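You operate a simulated robot arm through the tools that you are given. There is no shell and no other tool.

Carry out the task below with a simulated robot arm. There is one attempt and no reset: what you move stays moved.

Task
Set both panel knobs from the Batch 75 card, then start extractor and drum.
Fine: the extractor first, with the panel's green buttons.

The check looks at the end state, three seconds after you hand in, the way a careful person would. Anything else that was tipped, shoved, dropped, spilled or broken makes it a failure.

Robot
A 7-joint arm with a two-finger gripper, fixed in place. Base frame: the origin is at the foot of the arm, x ahead of it, y to its left, z up. Units: mm, rad, N and s.
With the tool pointing down near the work surface it reaches from about 400 to 680 mm from the base axis. Its first joint turns from -2.496 to 2.496 rad. Payload 1.47 kg.
The TCP is the grasp point between the finger pads, 16 mm short of the fingertips. In the tool frame z runs along the fingers and y along their closing line. The gripper opens to 87 mm. The gripper's body begins 55 mm behind the TCP.
Orientation is told as [roll, pitch, yaw] about the base's x, y, z axes, in that order, counted from this pose: with the fingers straight down and closing along the base's y, the tool's x points along the base's -x, its y along +y and its z along -z.

Tools
- The arm moves only by the tool nudge_tool. Its argument "series" is a list of rows, each a list of 3 entries, a list of its own where there are three numbers: the shift along the tool's x, y, z in cm, then the turn, a rotation vector about the tool's x, y, z in rad, then the opening, from 0 (shut) to 1 (fully open). In form: [[[dx, dy, dz], [wx, wy, wz], hand], ...]. A call has 1 to 20 rows; each row is the pose to reach, as a shift and turn from the pose commanded when the call began, along the tool's axes at that moment. Rows are played at 5 a second. More than 50 mm and 0.15 rad between two rows, or a gripper value outside its range, and nothing of the call is played. Where a pose cannot be reached the arm comes as near as it can. A force on the tool above 40 N (or 10 N above the force at the start of the call, whichever is more), or a blocked arm, ends the call early, and 0.2 s more pass. The fingers move at their own pace (about 45 mm/s each) and stop on an object; they squeeze with about 28 N. The grip force told is the motor's: it shows also when the fingers shut on nothing. Time passes only in rows, and 0.2 s behind the last, so rows that repeat a pose let the fingers close. It gives the time, the measured TCP pose, the force on the tool (base axes), the opening and the grip force at its end, in the units of the frame above (readings bear some noise), with the torque about the TCP (base axes, N m) and any sound that the robot's microphone picked up.
- Cameras (640 x 400 px; columns grow to the right, rows downward): "scene" is fixed at [50.9, -650, 1700.5]; the picture's right is [0.96, -0.29, 0.00], its down [-0.13, -0.43, -0.90] and it looks along [0.26, 0.86, -0.44] (base axes); focal length 316 px, centre (320, 200). "wrist" rides on the gripper at [73, 12, -89] in the tool frame; the picture's right is [-0.16, 0.99, 0.00], its down [-0.72, -0.12, -0.68] and it looks along [-0.67, -0.11, 0.73] (tool axes); focal length 247 px, centre (320, 200). There is no depth. A picture from a camera that has moved, and an enlarged one, comes with that camera's place and axes in the base frame and with its lens.
- camera(camera): a new picture of that camera. It takes no simulated time.
- raise_lower(by): slides the trunk up (or, below 0, down) by that many mm; the arm rides with it, the base frame stays. It gives what a move gives, with no picture.
- inspect(camera, box): a new picture of the part [left, top, right, bottom] of that camera's present view, enlarged. It takes no simulated time.
- sign_off(): hands the job in; it is judged then, once.

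Nothing tells you positions but the pictures and the camera data. Unless the task says otherwise, let go and move clear before handing in.

The tools are called after "Emit:" as a command line: name --argument value ..., lists and objects as JSON in quotes. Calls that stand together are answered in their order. nudge_tool: Moves the arm, as the interface text tells. Its arguments: {"type":"object","properties":{"series":{"type":"array","items":{"type":"array"}}},"required":["series"]} The other tools are called the same way: raise_lower (by) slides the trunk up or down; camera (camera) takes a picture; inspect (camera, box) takes an enlarged picture of a part of a camera's view; sign_off () hands the job in.

At the start:

```text
t: 0.0
position: [263.9, 442.6, 1483.6]
tool_rot: [0.008, 0.014, -0.069]
wrist_force: [-0.9, 0.0, -0.2]
ft_torque: [0.0, -0.02, -0.01]
width: 87.2
gripper_force: 0.0
trunk travel left (down, up): [-1000.0, 240.0]
```

scene: 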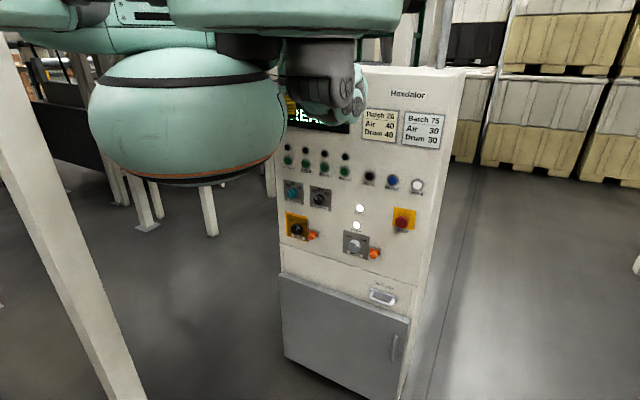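
wrist: 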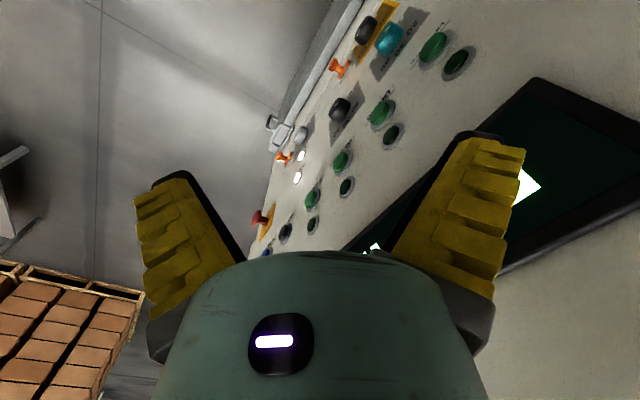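

I see a panel (Hexdalor) with a screen, two cards (Batch 25: Air 40, Drum 40; Batch 75: Air 30, Drum 30), pushbuttons and several knobs. I'll enlarge the pictures to read the labels before moving anything.

Emit:
inspect --camera "scene" --box '[270, 130, 370, 192]'

Emit:
inspect --camera "scene" --box '[270, 170, 370, 232]'

Emit:
inspect --camera "scene" --box '[340, 200, 440, 262]'

Emit:
inspect --camera "scene" --box '[350, 80, 450, 142]'

Emit:
inspect --camera "wrist" --box '[240, 0, 480, 150]'

Emit:
inspect --camera "wrist" --box '[240, 100, 400, 250]'

```text
6.40 times, centred on (320, 161) of scene
camera zoom: at [50.9, -650.0, 1700.5], right [0.96, -0.29, 0.0], down [-0.13, -0.43, -0.9], along [0.26, 0.86, -0.44], focal length 2020 px, centre (320, 450)
```

zoom: 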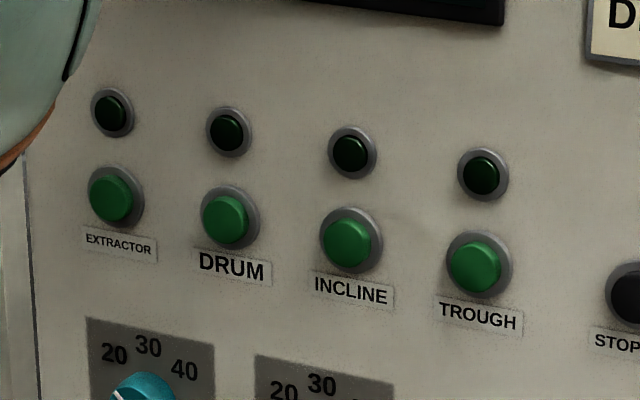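

```text
6.40 times, centred on (320, 201) of scene
camera zoom: at [50.9, -650.0, 1700.5], right [0.96, -0.29, 0.0], down [-0.13, -0.43, -0.9], along [0.26, 0.86, -0.44], focal length 2020 px, centre (320, 194)
```

zoom: 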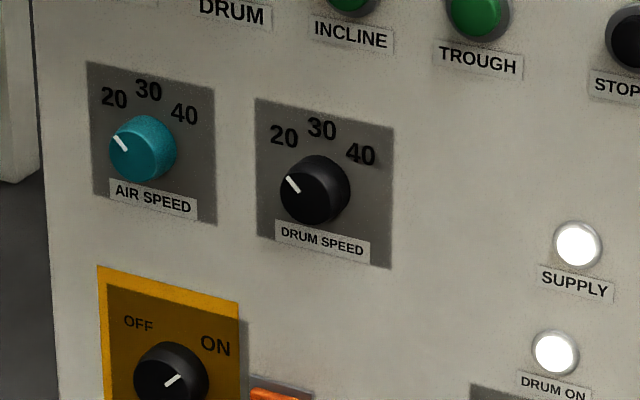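

```text
6.40 times, centred on (390, 231) of scene
camera zoom: at [50.9, -650.0, 1700.5], right [0.96, -0.29, 0.0], down [-0.13, -0.43, -0.9], along [0.26, 0.86, -0.44], focal length 2020 px, centre (-128, 2)
```

zoom: 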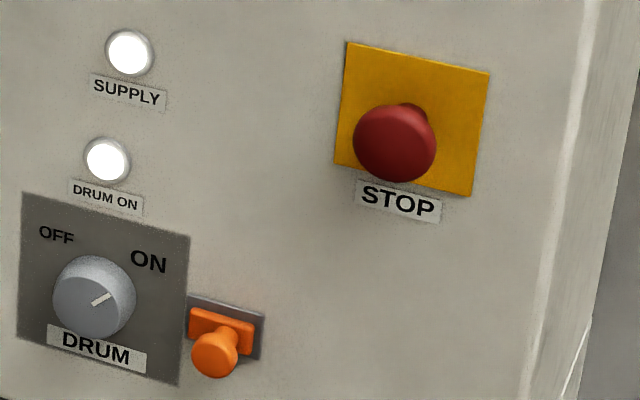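

```text
6.40 times, centred on (400, 111) of scene
camera zoom: at [50.9, -650.0, 1700.5], right [0.96, -0.29, 0.0], down [-0.13, -0.43, -0.9], along [0.26, 0.86, -0.44], focal length 2020 px, centre (-192, 770)
```

zoom: 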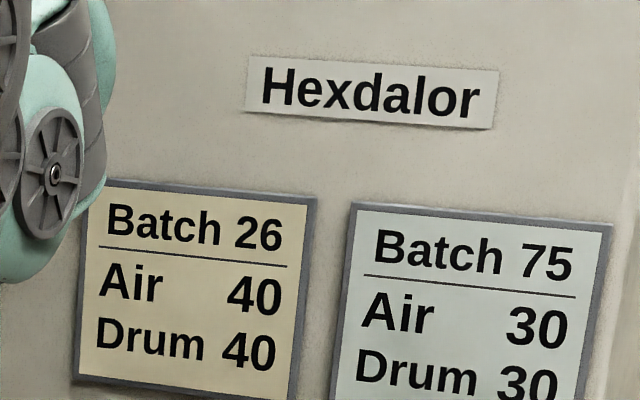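

```text
2.67 times, centred on (360, 75) of wrist
camera zoom: at [191.8, 458.2, 1573.8], right [0.22, 0.97, 0.01], down [0.72, -0.17, 0.67], along [0.65, -0.15, -0.74], focal length 659 px, centre (213, 533)
```

zoom: 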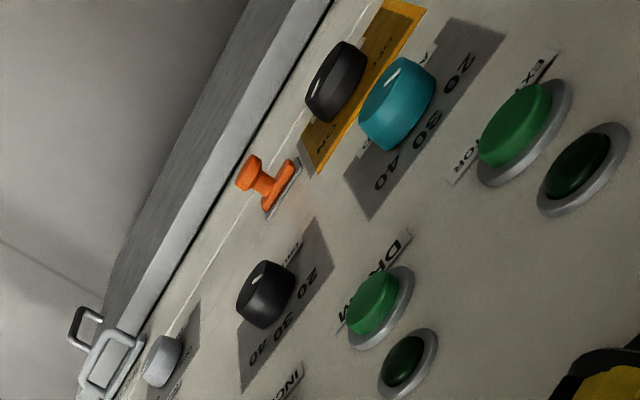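

```text
2.67 times, centred on (320, 175) of wrist
camera zoom: at [191.8, 458.2, 1573.8], right [0.22, 0.97, 0.01], down [0.72, -0.17, 0.67], along [0.65, -0.15, -0.74], focal length 659 px, centre (320, 267)
```

zoom: 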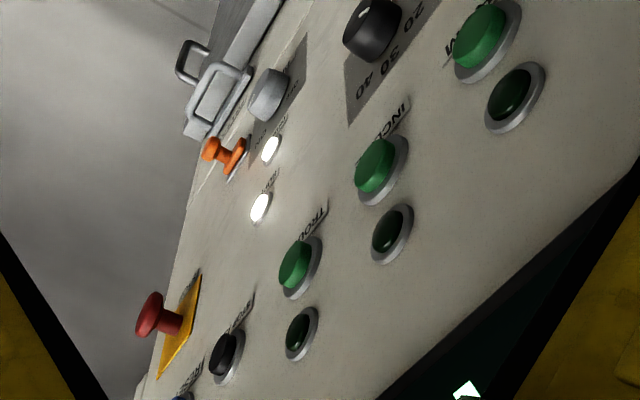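

The panel stands ahead and to the left of the arm, at about 45° to the base axes, with its face roughly 600 mm out. The button row is at z≈1265 mm, with the AIR SPEED and DRUM SPEED knobs below it, both now pointing at 20. Batch 75 needs Air 30 and Drum 30, so I'll start turning the tool towards the panel in small steps.

Emit:
nudge_tool --series '[[[0.19, -0.05, 1.36], [-0.0556, -0.1222, -0.0556], 1], [[0.39, -0.09, 2.72], [-0.1112, -0.2443, -0.1112], 1], [[0.58, -0.14, 4.08], [-0.1668, -0.3665, -0.1668], 1], [[0.77, -0.19, 5.43], [-0.2225, -0.4886, -0.2225], 1], [[0.97, -0.23, 6.79], [-0.2781, -0.6108, -0.2781], 1], [[1.16, -0.28, 8.15], [-0.3337, -0.733, -0.3337], 1]]'

Emit:
camera --camera "scene"

Emit:
camera --camera "wrist"

```text
t: 0.5
position: [297.4, 452.7, 1471.3]
tool_rot: [0.054, -0.098, -0.095]
wrist_force: [-15.8, -17.6, 14.0]
ft_torque: [1.39, -0.68, 0.74]
width: 82.3
gripper_force: 0.1
out of reach, approached as far as the arm can: row 2
trunk travel left (down, up): [-1000.0, 240.0]
stopped in row 2: the force on the tool passed its limit at 64 N (the readings are from after the stop); the commanded pose is now the measured one
```

```text
taken
```

scene: 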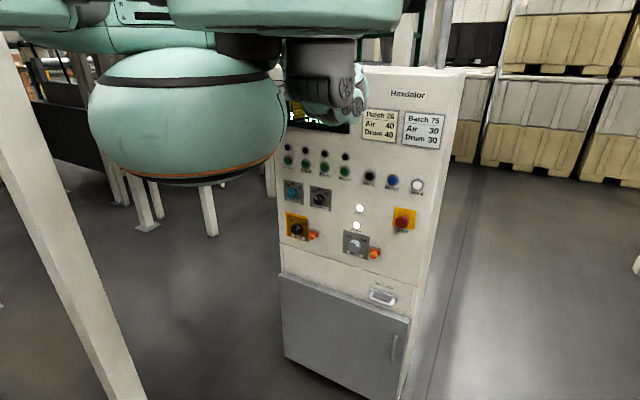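

```text
taken
camera wrist: at [215.8, 468.1, 1553.8], right [0.24, 0.97, 0.07], down [0.64, -0.21, 0.74], along [0.73, -0.14, -0.67], focal length 247 px, centre (320, 200)
```

wrist: 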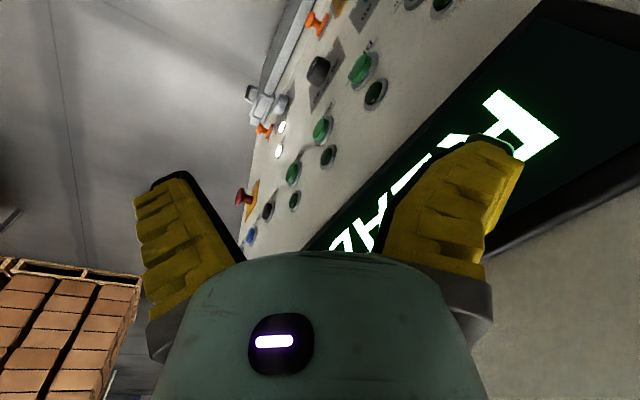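

The call stopped in row 2: that pose was out of reach, and the open hand pressed on the screen area with 64 N. I'll look closely for damage and at the arm's posture before doing anything else.

Emit:
inspect --camera "scene" --box '[200, 0, 440, 150]'

Emit:
inspect --camera "scene" --box '[0, 0, 320, 200]'

Emit:
inspect --camera "wrist" --box '[320, 60, 640, 260]'

```text
2.67 times, centred on (320, 75) of scene
camera zoom: at [50.9, -650.0, 1700.5], right [0.96, -0.29, 0.0], down [-0.13, -0.43, -0.9], along [0.26, 0.86, -0.44], focal length 842 px, centre (320, 533)
```

zoom: 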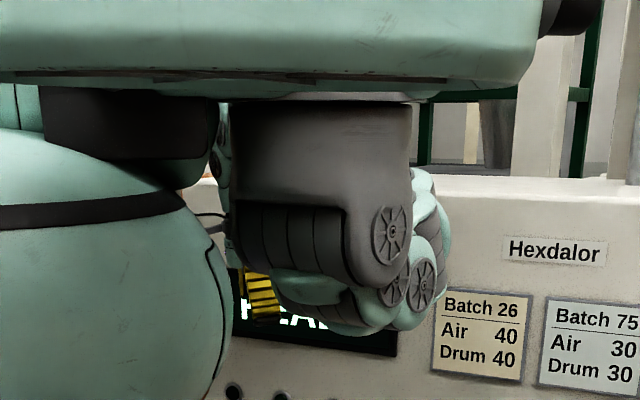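

```text
2.00 times, centred on (160, 100) of scene
camera zoom: at [50.9, -650.0, 1700.5], right [0.96, -0.29, 0.0], down [-0.13, -0.43, -0.9], along [0.26, 0.86, -0.44], focal length 631 px, centre (640, 400)
```

zoom: 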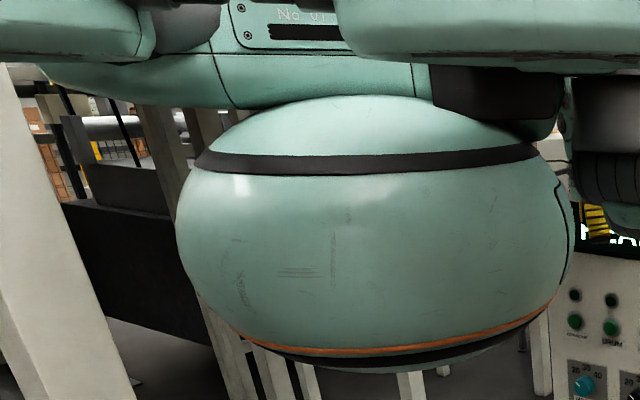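

```text
2.00 times, centred on (480, 160) of wrist
camera zoom: at [215.8, 468.1, 1553.8], right [0.24, 0.97, 0.07], down [0.64, -0.21, 0.74], along [0.73, -0.14, -0.67], focal length 494 px, centre (0, 280)
```

zoom: 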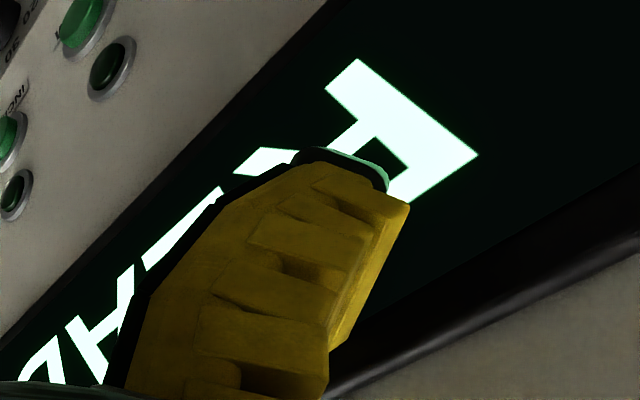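

The screen looks undamaged, and one open finger is just touching it. I'll back the hand straight away from the panel, about 85 mm along its normal.

Emit:
nudge_tool --series '[[[1.3, -1.6, -0.47], [0, 0, 0], 1], [[2.64, -3.22, -0.94], [0, 0, 0], 1], [[3.96, -4.84, -1.4], [0, 0, 0], 1], [[5.28, -6.45, -1.87], [0, 0, 0], 1]]'

Emit:
camera --camera "wrist"

Emit:
camera --camera "scene"

```text
t: 1.7
position: [301.2, 434.4, 1474.2]
tool_rot: [0.059, -0.088, -0.256]
wrist_force: [-0.3, 1.2, -0.2]
ft_torque: [0.02, -0.01, 0.02]
width: 86.9
gripper_force: 0.1
out of reach, approached as far as the arm can: row 2, 3, 4
trunk travel left (down, up): [-1000.0, 240.0]
stopped in row 4: the arm was blocked; the commanded pose is now the measured one
```

```text
taken
camera wrist: at [223.2, 460.1, 1557.6], right [0.4, 0.91, 0.07], down [0.6, -0.32, 0.73], along [0.69, -0.25, -0.68], focal length 247 px, centre (320, 200)
```

wrist: 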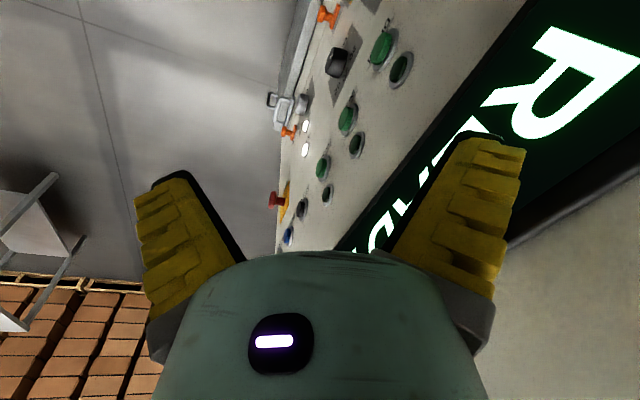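

```text
taken
```

scene: 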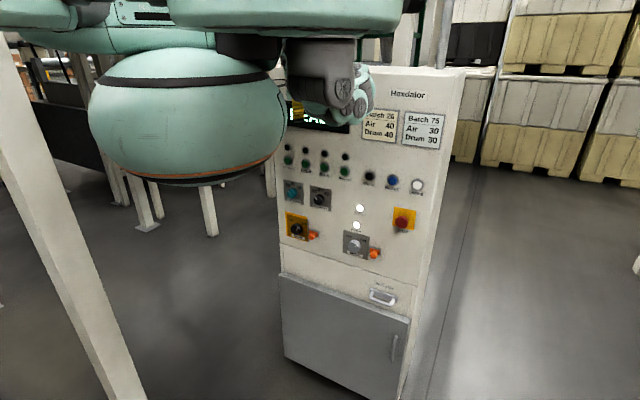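

The hand is free of the panel now (force near zero), but the arm says it can't get closer to its base in this folded posture. I'll test which way it can go by moving down a little with the fingers partly closed.

Emit:
nudge_tool --series '[[[0.0, 0.0, 0.0], [0, 0, 0], 0.4], [[0.0, 0.0, 0.0], [0, 0, 0], 0.4], [[0.18, -0.12, 1.99], [0, 0, 0], 0.4], [[0.35, -0.23, 3.98], [0, 0, 0], 0.4], [[0.53, -0.35, 5.97], [0, 0, 0], 0.4]]'

Emit:
camera --camera "scene"

Emit:
camera --camera "wrist"

```text
t: 2.9
position: [302.8, 434.4, 1455.5]
tool_rot: [0.056, -0.088, -0.262]
wrist_force: [-0.5, 0.7, 0.8]
ft_torque: [0.0, -0.01, 0.02]
width: 40.8
gripper_force: 4.2
out of reach, approached as far as the arm can: row 3, 4, 5
trunk travel left (down, up): [-1000.0, 240.0]
```

```text
taken
```

scene: 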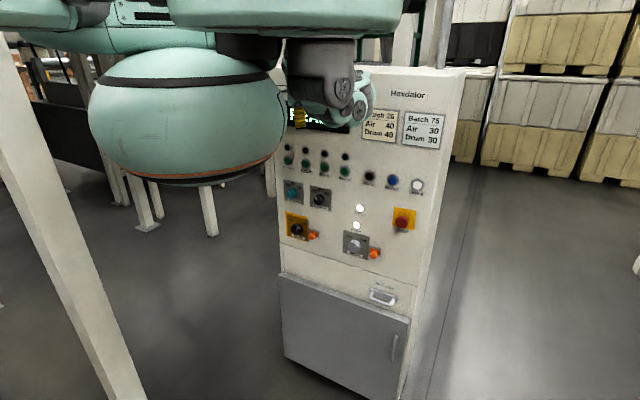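

```text
taken
camera wrist: at [226.1, 460.6, 1538.7], right [0.4, 0.91, 0.07], down [0.6, -0.32, 0.73], along [0.69, -0.25, -0.68], focal length 247 px, centre (320, 200)
```

wrist: 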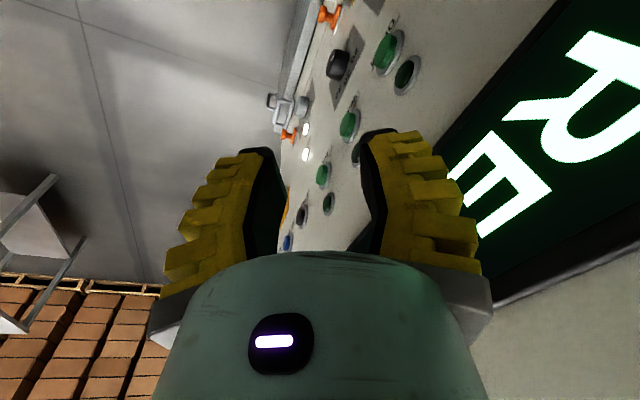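

The downward move was only partly reached, so the arm is near a joint limit in this posture. I'll lower the trunk 100 mm, with the hand clear in front of the panel, to see more of the arm and work out its geometry from parallax.

Emit:
raise_lower --by -100

Emit:
camera --camera "scene"

Emit:
camera --camera "wrist"

```text
t: 4.2
position: [304.7, 433.6, 1355.7]
tool_rot: [0.055, -0.087, -0.26]
wrist_force: [-0.4, -0.9, -0.3]
ft_torque: [0.0, 0.04, -0.03]
width: 40.8
gripper_force: 4.1
trunk travel left (down, up): [-900.0, 340.0]
```

```text
taken
```

scene: 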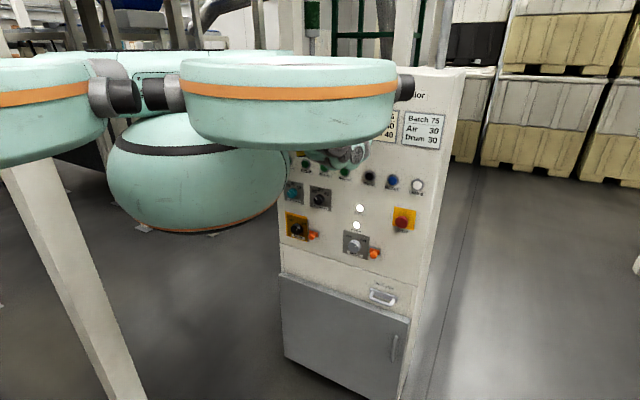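

```text
taken
camera wrist: at [226.6, 460.7, 1438.8], right [0.4, 0.91, 0.07], down [0.6, -0.32, 0.73], along [0.69, -0.25, -0.68], focal length 247 px, centre (320, 200)
```

wrist: 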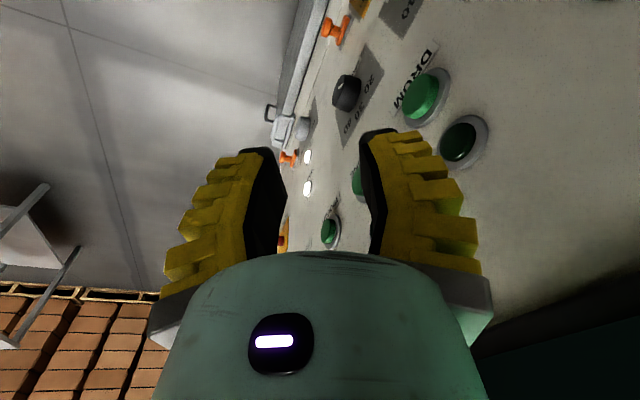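

The trunk move shows the large housings are parts of the arm's own body and links. I'll zoom in to understand the arm's posture now.

Emit:
inspect --camera "scene" --box '[0, 0, 320, 200]'

Emit:
inspect --camera "scene" --box '[200, 30, 440, 180]'

Emit:
inspect --camera "wrist" --box '[280, 0, 600, 200]'

```text
2.00 times, centred on (160, 100) of scene
camera zoom: at [50.9, -650.0, 1700.5], right [0.96, -0.29, 0.0], down [-0.13, -0.43, -0.9], along [0.26, 0.86, -0.44], focal length 631 px, centre (640, 400)
```

zoom: 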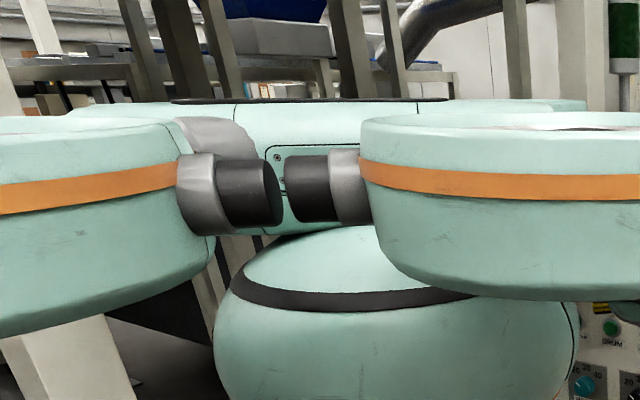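

```text
2.67 times, centred on (320, 105) of scene
camera zoom: at [50.9, -650.0, 1700.5], right [0.96, -0.29, 0.0], down [-0.13, -0.43, -0.9], along [0.26, 0.86, -0.44], focal length 842 px, centre (320, 453)
```

zoom: 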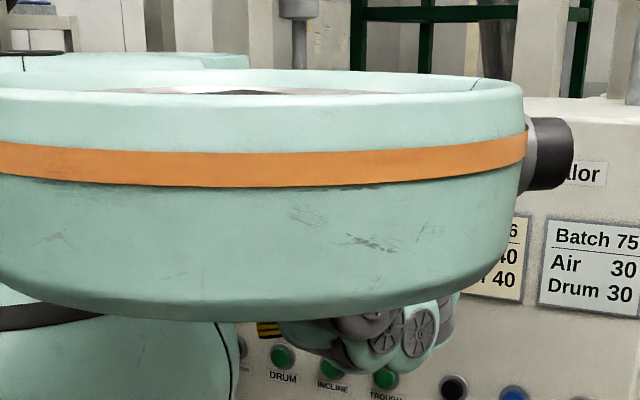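

```text
2.00 times, centred on (440, 100) of wrist
camera zoom: at [226.6, 460.7, 1438.8], right [0.4, 0.91, 0.07], down [0.6, -0.32, 0.73], along [0.69, -0.25, -0.68], focal length 494 px, centre (80, 400)
```

zoom: 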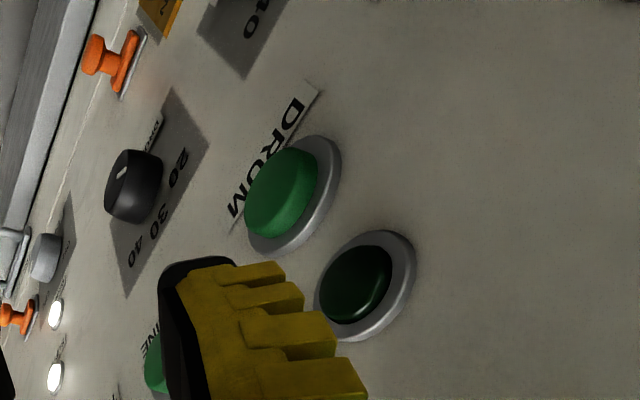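

The arm hangs from a lifted body. I can't see the elbow well, so I'll probe small moves in each direction, returning to the present pose after each, to learn which directions are free.

Emit:
nudge_tool --series '[[[2, 0, 0], [0, 0, 0], 0], [[0, 0, 0], [0, 0, 0], 0], [[-2, 0, 0], [0, 0, 0], 0], [[0, 0, 0], [0, 0, 0], 0], [[0, -2, 0], [0, 0, 0], 0], [[0, 0, 0], [0, 0, 0], 0], [[0, 0, 2], [0, 0, 0], 0], [[0, 0, 0], [0, 0, 0], 0], [[0, 0, -2], [0, 0, 0], 0], [[0, 0, 0], [0, 0, 0], 0], [[0, 0, 0], [0.1, 0, 0], 0], [[0, 0, 0], [0, 0, 0], 0], [[0, 0, 0], [-0.1, 0, 0], 0], [[0, 0, 0], [0, 0, 0], 0], [[0, 0, 0], [0, 0.1, 0], 0], [[0, 0, 0], [0, 0, 0], 0], [[0, 0, 0], [0, -0.1, 0], 0], [[0, 0, 0], [0, 0, 0], 0], [[0, 0, 0], [0, 0, 0.1], 0], [[0, 0, 0], [0, 0, 0], 0]]'

```text
t: 8.4
position: [304.8, 433.6, 1353.7]
tool_rot: [0.055, -0.087, -0.262]
wrist_force: [0.2, -0.4, -0.9]
ft_torque: [0.04, 0.0, 0.0]
width: 0.1
gripper_force: 28.2
out of reach, approached as far as the arm can: row 5, 7, 13
trunk travel left (down, up): [-900.0, 340.0]
```

Blocked directions are away from the panel, down, and tilting the fingers towards the panel; up and sideways are free. So I'll raise the hand relative to the arm base and later use the trunk to bring the height down, then probe again.

Emit:
nudge_tool --series '[[[1, 0, -2], [0, 0, 0], 0], [[2, 0, -4], [0, 0, 0], 0], [[3, 0, -6], [0, 0, 0], 0], [[4, 0, -8], [0, 0, 0], 0], [[4, 0, -10], [0, 0, 0], 0], [[4, 0, -12], [0, 0, 0], 0], [[4, -1, -12], [0, 0, 0], 0], [[4, -2, -12], [0, 0, 0], 0], [[4, -3, -12], [0, 0, 0], 0], [[4, -4, -12], [0, 0, 0], 0]]'

Emit:
camera --camera "scene"

```text
t: 10.8
position: [289.0, 459.9, 1391.8]
tool_rot: [0.068, -0.05, -0.394]
wrist_force: [-0.1, -1.1, -0.1]
ft_torque: [0.0, 0.02, -0.02]
width: 0.2
gripper_force: 27.9
out of reach, approached as far as the arm can: row 2, 3, 4, 5, 6, 7, 8, 9, 10
trunk travel left (down, up): [-900.0, 340.0]
stopped in row 10: the arm was blocked; the commanded pose is now the measured one
```

```text
taken
```

scene: 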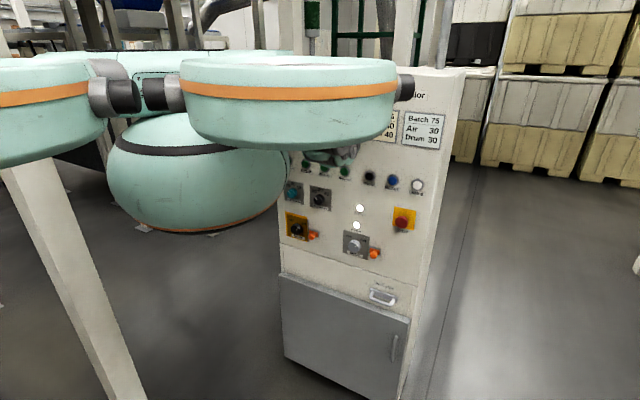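

The yaw drifted negative in every blocked move, which suggests the last joint is at its limit and needs the tool rolled the other way. I'll roll it about +z by 0.6 rad and then back off from the panel.

Emit:
nudge_tool --series '[[[0, 0, 0], [0, 0, 0.12], 0], [[0, 0, 0], [0, 0, 0.24], 0], [[0, 0, 0], [0, 0, 0.36], 0], [[0, 0, 0], [0, 0, 0.48], 0], [[0, 0, 0], [0, 0, 0.6], 0], [[0.28, -0.69, -0.06], [0, 0, 0.6], 0], [[0.57, -1.38, -0.12], [0, 0, 0.6], 0], [[0.85, -2.07, -0.18], [0, 0, 0.6], 0], [[1.14, -2.76, -0.24], [0, 0, 0.6], 0]]'

Emit:
camera --camera "wrist"

Emit:
camera --camera "scene"

```text
t: 12.8
position: [288.4, 443.0, 1385.4]
tool_rot: [0.077, 0.013, -1.05]
wrist_force: [-0.4, -0.1, -0.1]
ft_torque: [0.05, -0.03, 0.0]
width: 0.0
gripper_force: 27.7
out of reach, approached as far as the arm can: row 7, 8, 9
trunk travel left (down, up): [-900.0, 340.0]
```

```text
taken
camera wrist: at [254.7, 508.6, 1476.4], right [0.93, 0.35, 0.07], down [0.22, -0.72, 0.66], along [0.29, -0.6, -0.75], focal length 247 px, centre (320, 200)
```

wrist: 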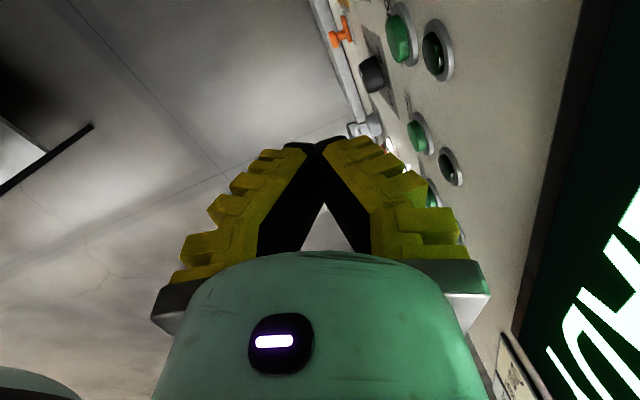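

```text
taken
```

scene: 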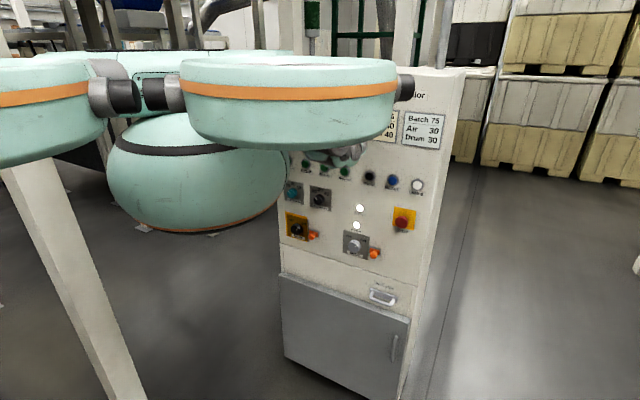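

The roll was free, but moving back towards the base is still limited. I'll probe larger steps again (up, down, tangential, inward, tilt) from this new pose.

Emit:
nudge_tool --series '[[[0.05, 0.31, -3.99], [0, 0, 0], 0], [[0, 0, 0], [0, 0, 0], 0], [[-0.05, -0.31, 3.99], [0, 0, 0], 0], [[0, 0, 0], [0, 0, 0], 0], [[3.56, -1.82, -0.09], [0, 0, 0], 0], [[0, 0, 0], [0, 0, 0], 0], [[-3.56, 1.82, 0.09], [0, 0, 0], 0], [[0, 0, 0], [0, 0, 0], 0], [[-0.91, -1.78, -0.15], [0, 0, 0], 0], [[0, 0, 0], [0, 0, 0], 0], [[-1.33, -2.43, -3.22], [0, 0, 0], 0], [[0, 0, 0], [0, 0, 0], 0], [[0, 0, 0], [0, 0, 0.14], 0], [[0, 0, 0], [0, 0, 0], 0], [[0, 0, 0], [0, 0, -0.14], 0], [[0, 0, 0], [0, 0, 0], 0], [[0, 0, 0], [-0.135, 0.037, 0.001], 0], [[0, 0, 0], [0, 0, 0], 0], [[0, 0, 0], [0.135, -0.037, -0.001], 0], [[0, 0, 0], [0, 0, 0], 0]]'

```text
t: 17.0
position: [286.6, 444.2, 1383.8]
tool_rot: [0.073, 0.004, -1.043]
wrist_force: [0.4, 0.0, 0.8]
ft_torque: [-0.01, 0.02, 0.03]
width: 0.0
gripper_force: 28.2
out of reach, approached as far as the arm can: row 1, 7, 9, 11, 13, 17, 19
trunk travel left (down, up): [-900.0, 340.0]
```

Now other directions are limited, so the feasible region here is narrow. I'll test whether slow small steps inward (3 mm each) behave differently from big ones.

Emit:
nudge_tool --series '[[[-0.14, -0.27, -0.02], [0, 0, 0], 0], [[-0.27, -0.53, -0.04], [0, 0, 0], 0], [[-0.41, -0.8, -0.07], [0, 0, 0], 0], [[-0.55, -1.07, -0.09], [0, 0, 0], 0], [[-0.68, -1.33, -0.11], [0, 0, 0], 0], [[-0.82, -1.6, -0.13], [0, 0, 0], 0]]'

Emit:
inspect --camera "scene" --box '[260, 100, 420, 200]'

```text
t: 18.6
position: [289.0, 439.1, 1387.0]
tool_rot: [0.081, 0.027, -1.075]
wrist_force: [0.2, -0.3, -0.4]
ft_torque: [-0.01, 0.02, -0.01]
width: 0.0
gripper_force: 27.8
out of reach, approached as far as the arm can: row 4, 5, 6
trunk travel left (down, up): [-900.0, 340.0]
stopped in row 6: the arm was blocked; the commanded pose is now the measured one
```

```text
4.00 times, centred on (340, 150) of scene
camera zoom: at [50.9, -650.0, 1700.5], right [0.96, -0.29, 0.0], down [-0.13, -0.43, -0.9], along [0.26, 0.86, -0.44], focal length 1262 px, centre (240, 400)
```

zoom: 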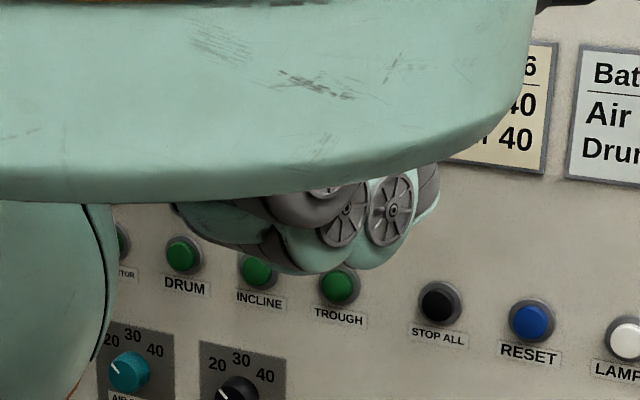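

The label row reads EXTRACTOR, DRUM, INCLINE, TROUGH, STOP ALL, RESET, LAMP. To work out where the arm's links are, I'll raise the trunk 100 mm with the arm held still and compare the pictures.

Emit:
raise_lower --by 100

Emit:
inspect --camera "scene" --box '[260, 30, 420, 130]'

Emit:
camera --camera "wrist"

```text
t: 20.0
position: [289.4, 439.6, 1487.3]
tool_rot: [0.081, 0.027, -1.077]
wrist_force: [-0.4, 0.4, -0.4]
ft_torque: [-0.01, -0.04, -0.02]
width: 0.2
gripper_force: 27.9
trunk travel left (down, up): [-1000.0, 240.0]
```

```text
4.00 times, centred on (340, 80) of scene
camera zoom: at [50.9, -650.0, 1700.5], right [0.96, -0.29, 0.0], down [-0.13, -0.43, -0.9], along [0.26, 0.86, -0.44], focal length 1262 px, centre (240, 680)
```

zoom: 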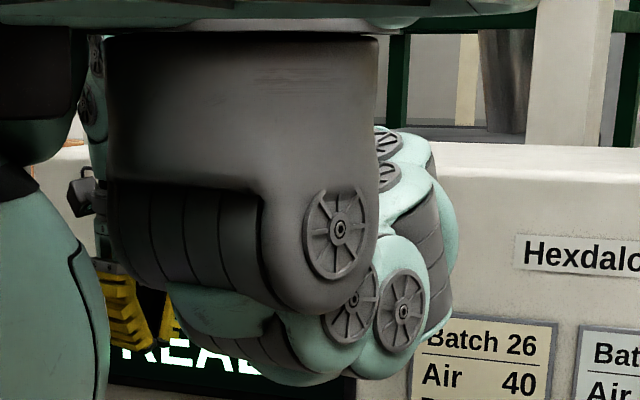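

```text
taken
camera wrist: at [258.4, 502.7, 1578.3], right [0.94, 0.33, 0.08], down [0.2, -0.73, 0.65], along [0.27, -0.59, -0.76], focal length 247 px, centre (320, 200)
```

wrist: 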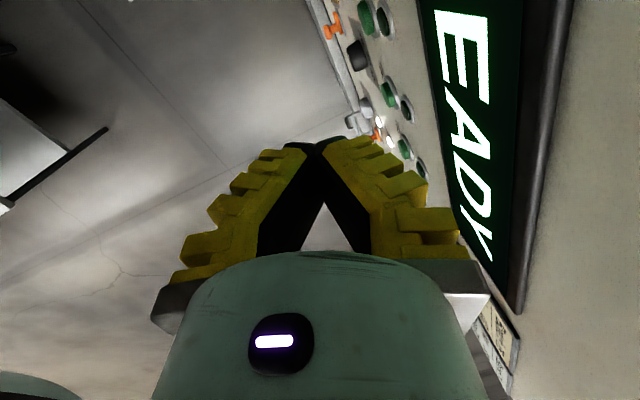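

The arm seems to run out sideways from the body to an elbow near (320, -20, 1580) and then along to the wrist. I'll test a pure base-joint rotation both ways, which tells me whether joint 1 is the one at its limit.

Emit:
nudge_tool --series '[[[3.18, -1.86, -0.07], [0.002, 0.006, -0.07], 0], [[0, 0, 0], [0, 0, 0], 0], [[-3.31, 1.64, 0.04], [-0.002, -0.006, 0.07], 0], [[0, 0, 0], [0, 0, 0], 0], [[0, 0, 0], [0, 0, 0], 0]]'

```text
t: 21.2
position: [292.2, 438.9, 1485.8]
tool_rot: [0.084, 0.029, -1.072]
wrist_force: [-0.4, 0.8, 0.0]
ft_torque: [0.04, -0.02, -0.01]
width: 0.0
gripper_force: 28.1
out of reach, approached as far as the arm can: row 3
trunk travel left (down, up): [-1000.0, 240.0]
```

Joint 1 can turn counter-clockwise but not clockwise, so it is at its limit. I'll swing the arm counter-clockwise about the base by 0.49 rad, away from the panel, and probe orientation freedom there.

Emit:
nudge_tool --series '[[[3.2, -1.83, -0.06], [0.002, 0.0059, -0.0697], 0], [[6.27, -3.88, -0.15], [0.0041, 0.0118, -0.1394], 0], [[9.18, -6.14, -0.25], [0.0061, 0.0176, -0.2092], 0], [[11.93, -8.6, -0.38], [0.0081, 0.0235, -0.2789], 0], [[14.5, -11.24, -0.53], [0.0102, 0.0294, -0.3486], 0], [[16.88, -14.06, -0.7], [0.0122, 0.0353, -0.4183], 0], [[19.06, -17.03, -0.88], [0.0142, 0.0412, -0.488], 0]]'

Emit:
camera --camera "scene"

Emit:
camera --camera "wrist"

```text
t: 22.0
position: [284.8, 492.8, 1477.4]
tool_rot: [0.065, 0.013, -1.055]
wrist_force: [0.4, 0.1, -1.1]
ft_torque: [0.01, 0.0, 0.03]
width: 0.0
gripper_force: 28.4
trunk travel left (down, up): [-1000.0, 240.0]
stopped in row 4: the arm was blocked; the commanded pose is now the measured one
```

```text
taken
```

scene: 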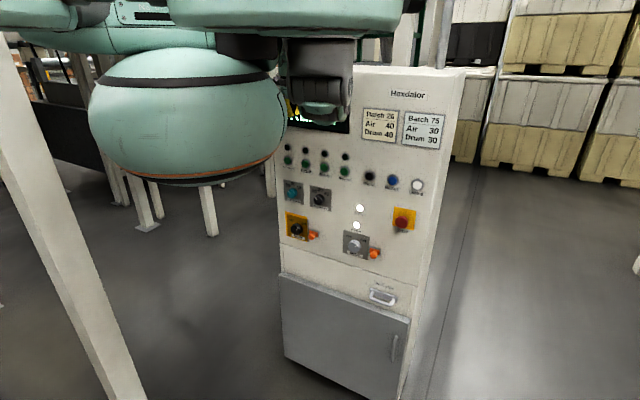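

```text
taken
camera wrist: at [253.1, 556.3, 1568.7], right [0.94, 0.35, 0.06], down [0.22, -0.72, 0.66], along [0.27, -0.6, -0.75], focal length 247 px, centre (320, 200)
```

wrist: 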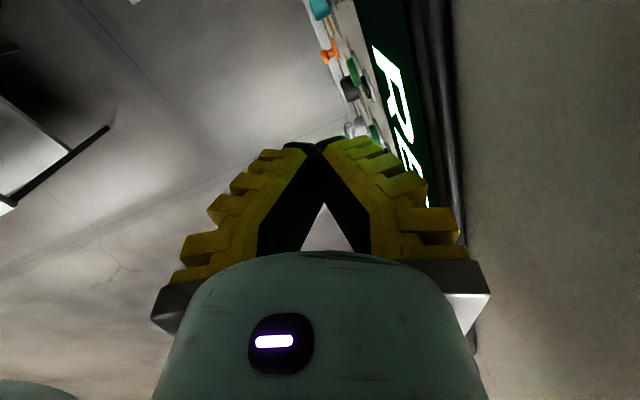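

The swing was physically blocked: the hand moved to +y without moving in -x, with no force at the tool, so a link is touching the robot's own body. I'll look at the arm again from the scene camera.

Emit:
inspect --camera "scene" --box '[240, 20, 400, 120]'

Emit:
inspect --camera "scene" --box '[80, 0, 400, 200]'

```text
4.00 times, centred on (320, 70) of scene
camera zoom: at [50.9, -650.0, 1700.5], right [0.96, -0.29, 0.0], down [-0.13, -0.43, -0.9], along [0.26, 0.86, -0.44], focal length 1262 px, centre (320, 720)
```

zoom: 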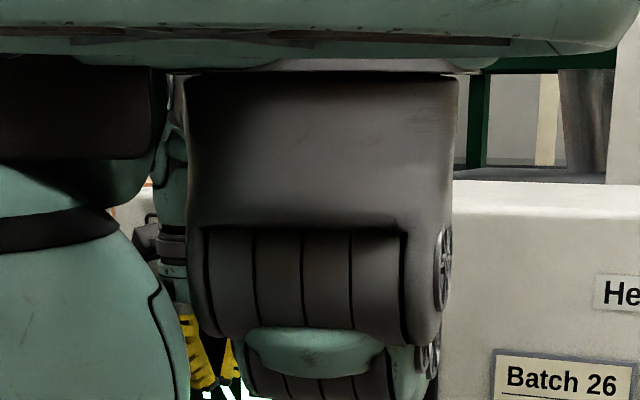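

```text
2.00 times, centred on (240, 100) of scene
camera zoom: at [50.9, -650.0, 1700.5], right [0.96, -0.29, 0.0], down [-0.13, -0.43, -0.9], along [0.26, 0.86, -0.44], focal length 631 px, centre (480, 400)
```

zoom: 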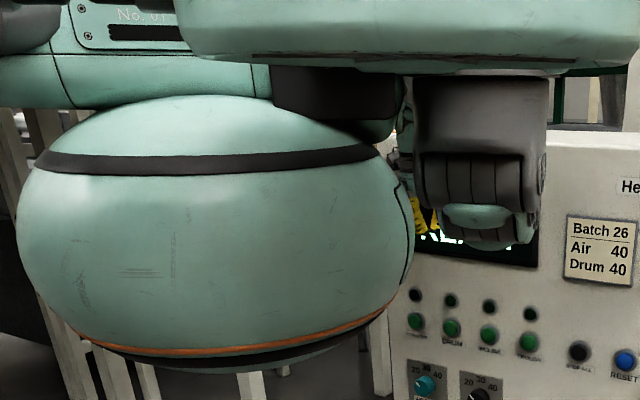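

The dark block under the body turned in place between pictures, so it is the arm's first link hanging from a mount near (290, -15), and the arm now points straight towards the hand. From this straighter posture I'll try backing off from the panel again.

Emit:
nudge_tool --series '[[[-0.4, -1.44, -0.1], [0, 0, 0], 0], [[-0.8, -2.88, -0.2], [0, 0, 0], 0], [[-1.2, -4.32, -0.3], [0, 0, 0], 0], [[-1.6, -5.76, -0.4], [0, 0, 0], 0]]'

Emit:
inspect --camera "scene" --box '[240, 20, 400, 120]'

```text
t: 23.2
position: [278.8, 457.8, 1484.6]
tool_rot: [0.055, 0.039, -1.164]
wrist_force: [0.0, 0.7, 0.6]
ft_torque: [0.01, -0.03, 0.03]
width: 0.1
gripper_force: 27.6
trunk travel left (down, up): [-1000.0, 240.0]
stopped in row 4: the arm was blocked; the commanded pose is now the measured one
```

```text
4.00 times, centred on (320, 70) of scene
camera zoom: at [50.9, -650.0, 1700.5], right [0.96, -0.29, 0.0], down [-0.13, -0.43, -0.9], along [0.26, 0.86, -0.44], focal length 1262 px, centre (320, 720)
```

zoom: 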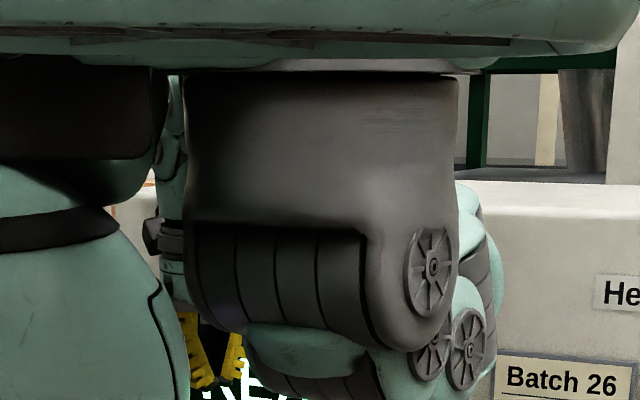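

The remaining obstacle seems to be the robot's own round housing beside the forearm, above about z=1700. Going lower relative to the body should free the arm, so I'll move the hand straight down in front of the panel.

Emit:
nudge_tool --series '[[[-0.08, -0.11, 2.0], [0, 0, 0], 0], [[-0.16, -0.22, 3.99], [0, 0, 0], 0], [[-0.23, -0.33, 5.99], [0, 0, 0], 0], [[-0.31, -0.44, 7.98], [0, 0, 0], 0], [[-0.39, -0.55, 9.98], [0, 0, 0], 0], [[-0.47, -0.66, 11.97], [0, 0, 0], 0]]'

Emit:
inspect --camera "scene" --box '[240, 20, 400, 120]'

Emit:
camera --camera "wrist"

```text
t: 24.6
position: [276.9, 457.2, 1363.8]
tool_rot: [0.053, 0.038, -1.161]
wrist_force: [0.6, 0.2, 0.5]
ft_torque: [-0.02, 0.0, 0.0]
width: 0.2
gripper_force: 27.9
trunk travel left (down, up): [-1000.0, 240.0]
```

```text
4.00 times, centred on (320, 70) of scene
camera zoom: at [50.9, -650.0, 1700.5], right [0.96, -0.29, 0.0], down [-0.13, -0.43, -0.9], along [0.26, 0.86, -0.44], focal length 1262 px, centre (320, 720)
```

zoom: 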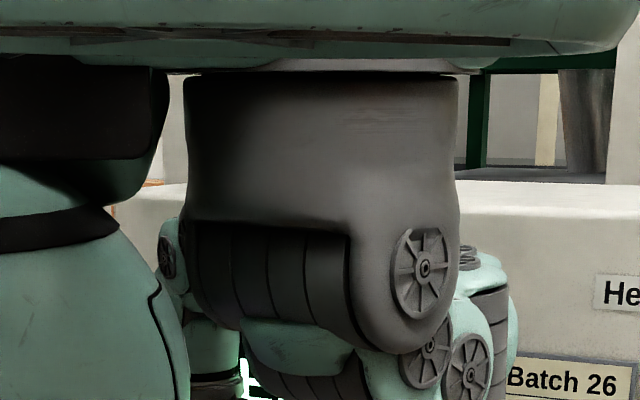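

```text
taken
camera wrist: at [254.4, 523.7, 1456.2], right [0.97, 0.25, 0.05], down [0.16, -0.75, 0.65], along [0.2, -0.62, -0.76], focal length 247 px, centre (320, 200)
```

wrist: 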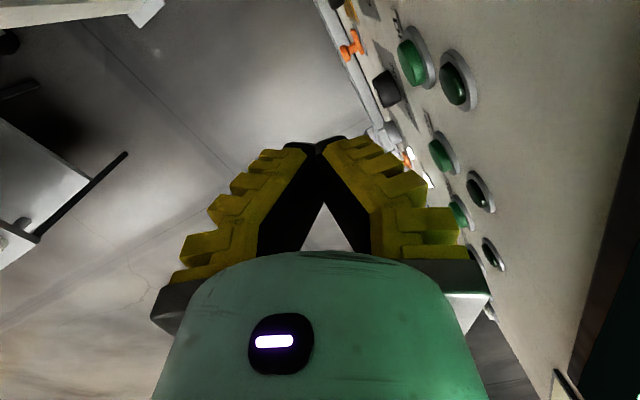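

That went freely; z is now 1364 mm. Next I'll back away from the panel along its normal by 80 mm so there is room to tilt the tool.

Emit:
nudge_tool --series '[[[-0.74, -1.85, -0.13], [0, 0, 0], 0], [[-1.48, -3.71, -0.26], [0, 0, 0], 0], [[-2.21, -5.56, -0.39], [0, 0, 0], 0], [[-2.95, -7.42, -0.52], [0, 0, 0], 0]]'

Emit:
inspect --camera "scene" --box '[240, 20, 400, 120]'

```text
t: 25.6
position: [251.9, 444.6, 1354.6]
tool_rot: [0.053, 0.038, -1.159]
wrist_force: [-0.2, -0.7, -0.2]
ft_torque: [-0.02, 0.01, -0.01]
width: 0.0
gripper_force: 28.0
out of reach, approached as far as the arm can: row 2, 3, 4
trunk travel left (down, up): [-1000.0, 240.0]
```

```text
4.00 times, centred on (320, 70) of scene
camera zoom: at [50.9, -650.0, 1700.5], right [0.96, -0.29, 0.0], down [-0.13, -0.43, -0.9], along [0.26, 0.86, -0.44], focal length 1262 px, centre (320, 720)
```

zoom: 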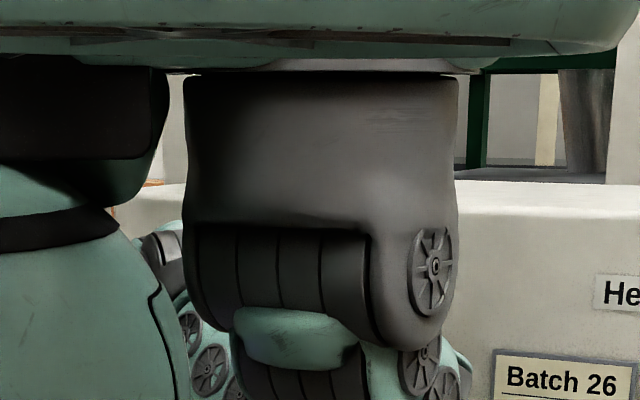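

The arm gave way only partly inward, so it is near its folding limit; lower down there is more room. I'll go down 90 mm more in front of the panel, staying about 100 mm off its face.

Emit:
nudge_tool --series '[[[-0.08, -0.11, 2.0], [0, 0, 0], 0], [[-0.15, -0.21, 3.99], [0, 0, 0], 0], [[-0.23, -0.32, 5.99], [0, 0, 0], 0], [[-0.3, -0.42, 7.98], [0, 0, 0], 0], [[-0.35, -0.49, 9.2], [0, 0, 0], 0]]'

Emit:
camera --camera "scene"

Emit:
camera --camera "wrist"

```text
t: 26.8
position: [249.0, 446.2, 1263.6]
tool_rot: [0.056, 0.039, -1.16]
wrist_force: [0.5, 0.5, -0.3]
ft_torque: [0.0, 0.06, 0.02]
width: 0.0
gripper_force: 28.4
trunk travel left (down, up): [-1000.0, 240.0]
```

```text
taken
```

scene: 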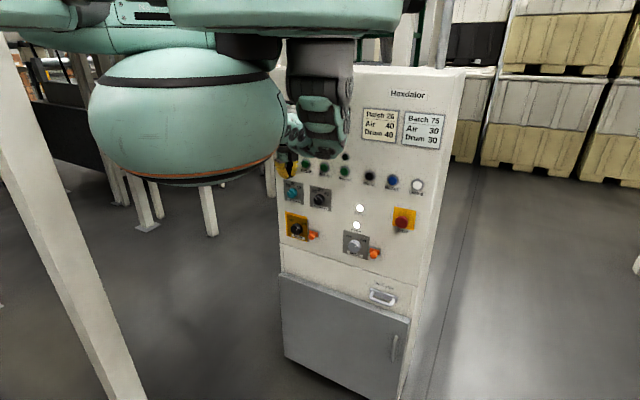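

```text
taken
camera wrist: at [227.2, 512.1, 1355.1], right [0.97, 0.25, 0.05], down [0.16, -0.75, 0.64], along [0.2, -0.62, -0.76], focal length 247 px, centre (320, 200)
```

wrist: 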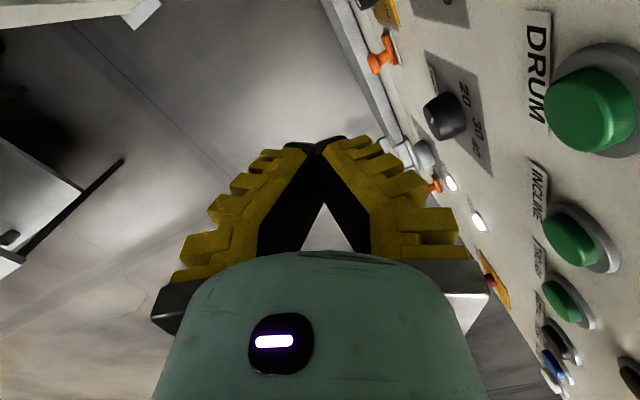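

There is now room; TCP at (249, 446, 1264), roughly 110 mm in front of the panel face. I'll start tilting the fingers towards the panel, about a horizontal axis parallel to its face.

Emit:
nudge_tool --series '[[[-0.04, -0.06, 1.0], [-0.13, 0.051, -0.002], 0], [[-0.08, -0.11, 2.0], [-0.26, 0.103, -0.004], 0], [[-0.12, -0.17, 3.0], [-0.391, 0.154, -0.007], 0]]'

Emit:
camera --camera "scene"

Emit:
camera --camera "wrist"

```text
t: 27.6
position: [251.8, 445.5, 1232.1]
tool_rot: [0.454, 0.183, -1.117]
wrist_force: [0.0, 0.4, 0.0]
ft_torque: [0.01, 0.0, 0.01]
width: 0.0
gripper_force: 27.7
trunk travel left (down, up): [-1000.0, 240.0]
```

```text
taken
```

scene: 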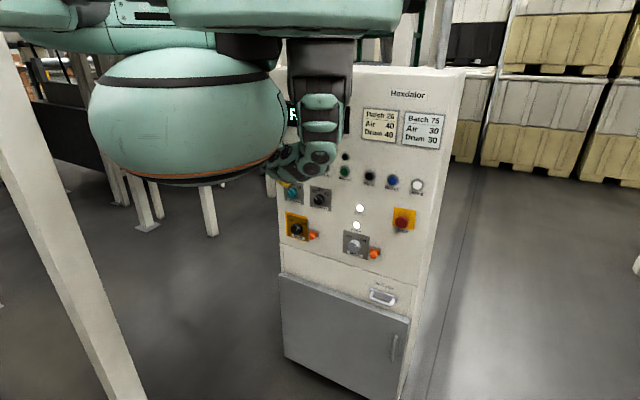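

```text
taken
camera wrist: at [198.8, 483.3, 1329.3], right [0.9, 0.18, 0.4], down [0.0, -0.91, 0.42], along [0.44, -0.38, -0.82], focal length 247 px, centre (320, 200)
```

wrist: 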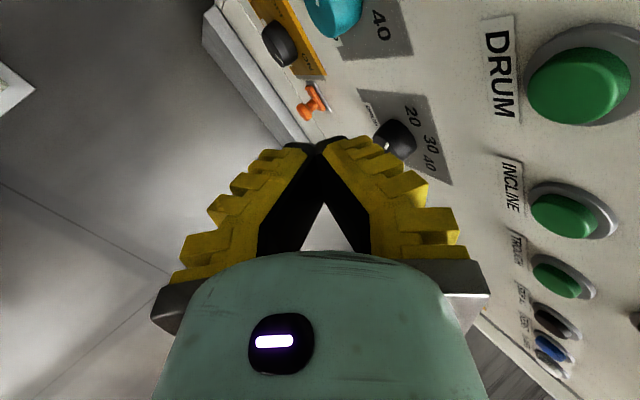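

The tilt works freely in this posture. I'll continue tilting another 0.56 rad about the same axis with the TCP held in place.

Emit:
nudge_tool --series '[[[0, 0, 0], [-0.13, 0.0516, -0.0017], 0], [[0, 0, 0], [-0.2603, 0.1031, -0.0033], 0], [[0, 0, 0], [-0.3905, 0.1547, -0.005], 0], [[0, 0, 0], [-0.5206, 0.2062, -0.0066], 0]]'

Emit:
camera --camera "scene"

Emit:
camera --camera "wrist"

```text
t: 28.6
position: [246.6, 447.1, 1234.5]
tool_rot: [0.917, 0.317, -0.998]
wrist_force: [-0.2, 0.8, -0.5]
ft_torque: [0.03, -0.01, 0.01]
width: 0.3
gripper_force: 28.1
out of reach, approached as far as the arm can: row 4
trunk travel left (down, up): [-1000.0, 240.0]
```

```text
taken
```

scene: 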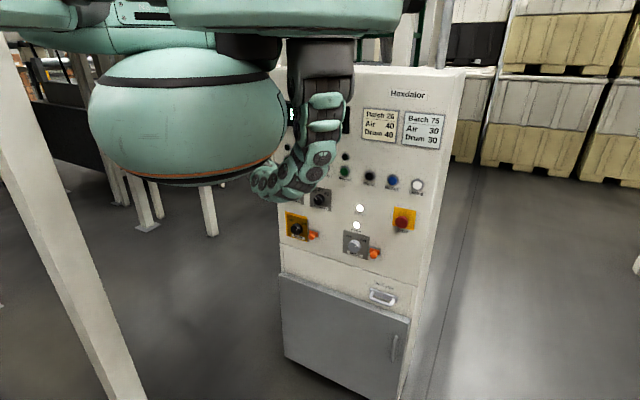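

```text
taken
camera wrist: at [166.1, 453.6, 1318.4], right [0.72, 0.0, 0.7], down [-0.09, -0.99, 0.08], along [0.69, -0.12, -0.71], focal length 247 px, centre (320, 200)
```

wrist: 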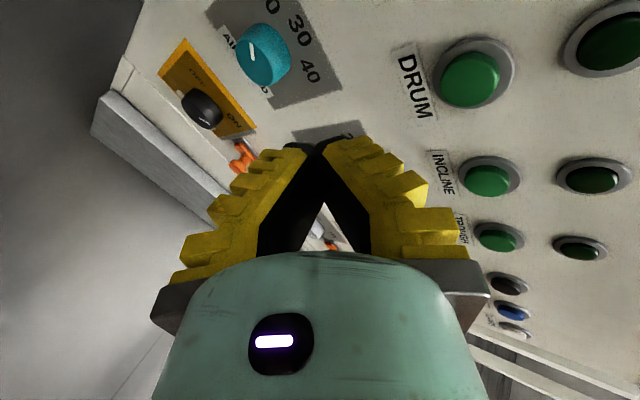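

The tool now points about 55° from straight down, and the fold limit shows again. Going a bit lower should free it, so I'll descend 60 mm while finishing the tilt to horizontal.

Emit:
nudge_tool --series '[[[-0.62, -1.51, 1.16], [0, 0, 0], 0], [[-1.25, -3.02, 2.31], [-0.0929, 0.037, -0.0018], 0], [[-1.87, -4.52, 3.47], [-0.1858, 0.074, -0.0036], 0], [[-1.87, -4.52, 3.47], [-0.3065, 0.1221, -0.0059], 0], [[-1.87, -4.52, 3.47], [-0.4365, 0.1739, -0.0084], 0], [[-1.87, -4.52, 3.47], [-0.5721, 0.228, -0.011], 0]]'

Emit:
camera --camera "scene"

Emit:
camera --camera "wrist"

```text
t: 30.0
position: [309.1, 403.2, 1359.2]
tool_rot: [1.456, 0.356, -0.8]
wrist_force: [-0.3, 0.1, 0.6]
ft_torque: [-0.02, 0.01, 0.01]
width: 0.1
gripper_force: 27.6
out of reach, approached as far as the arm can: row 1, 2, 3, 4, 5, 6
trunk travel left (down, up): [-1000.0, 240.0]
```

```text
taken
```

scene: 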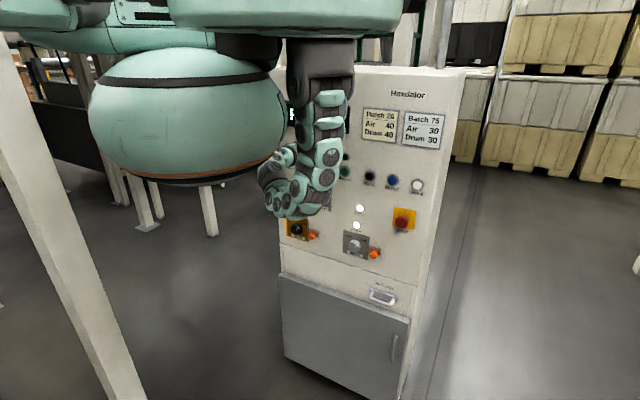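

```text
taken
camera wrist: at [202.5, 386.5, 1405.0], right [0.42, -0.27, 0.86], down [-0.03, -0.96, -0.29], along [0.91, 0.1, -0.41], focal length 247 px, centre (320, 200)
```

wrist: 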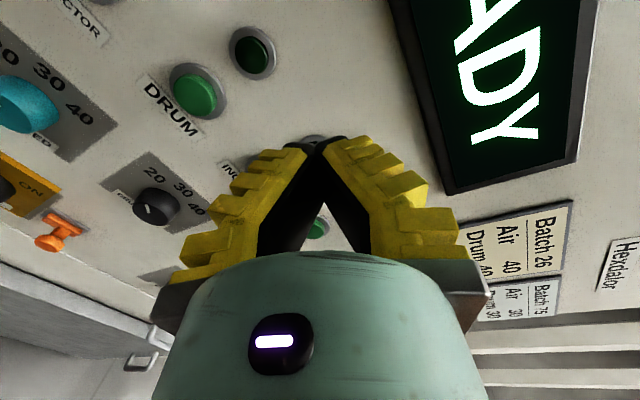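

The tool is now nearly horizontal, pointing at the panel, but the hand stayed about 160 mm higher than asked: TCP (309, 403, 1359). I'll look at the arm's shape.

Emit:
inspect --camera "scene" --box '[230, 30, 400, 240]'

```text
1.90 times, centred on (315, 135) of scene
camera zoom: at [50.9, -650.0, 1700.5], right [0.96, -0.29, 0.0], down [-0.13, -0.43, -0.9], along [0.26, 0.86, -0.44], focal length 601 px, centre (330, 324)
```

zoom: 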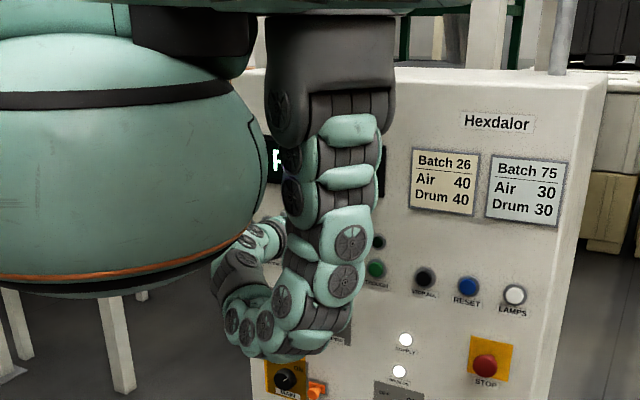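

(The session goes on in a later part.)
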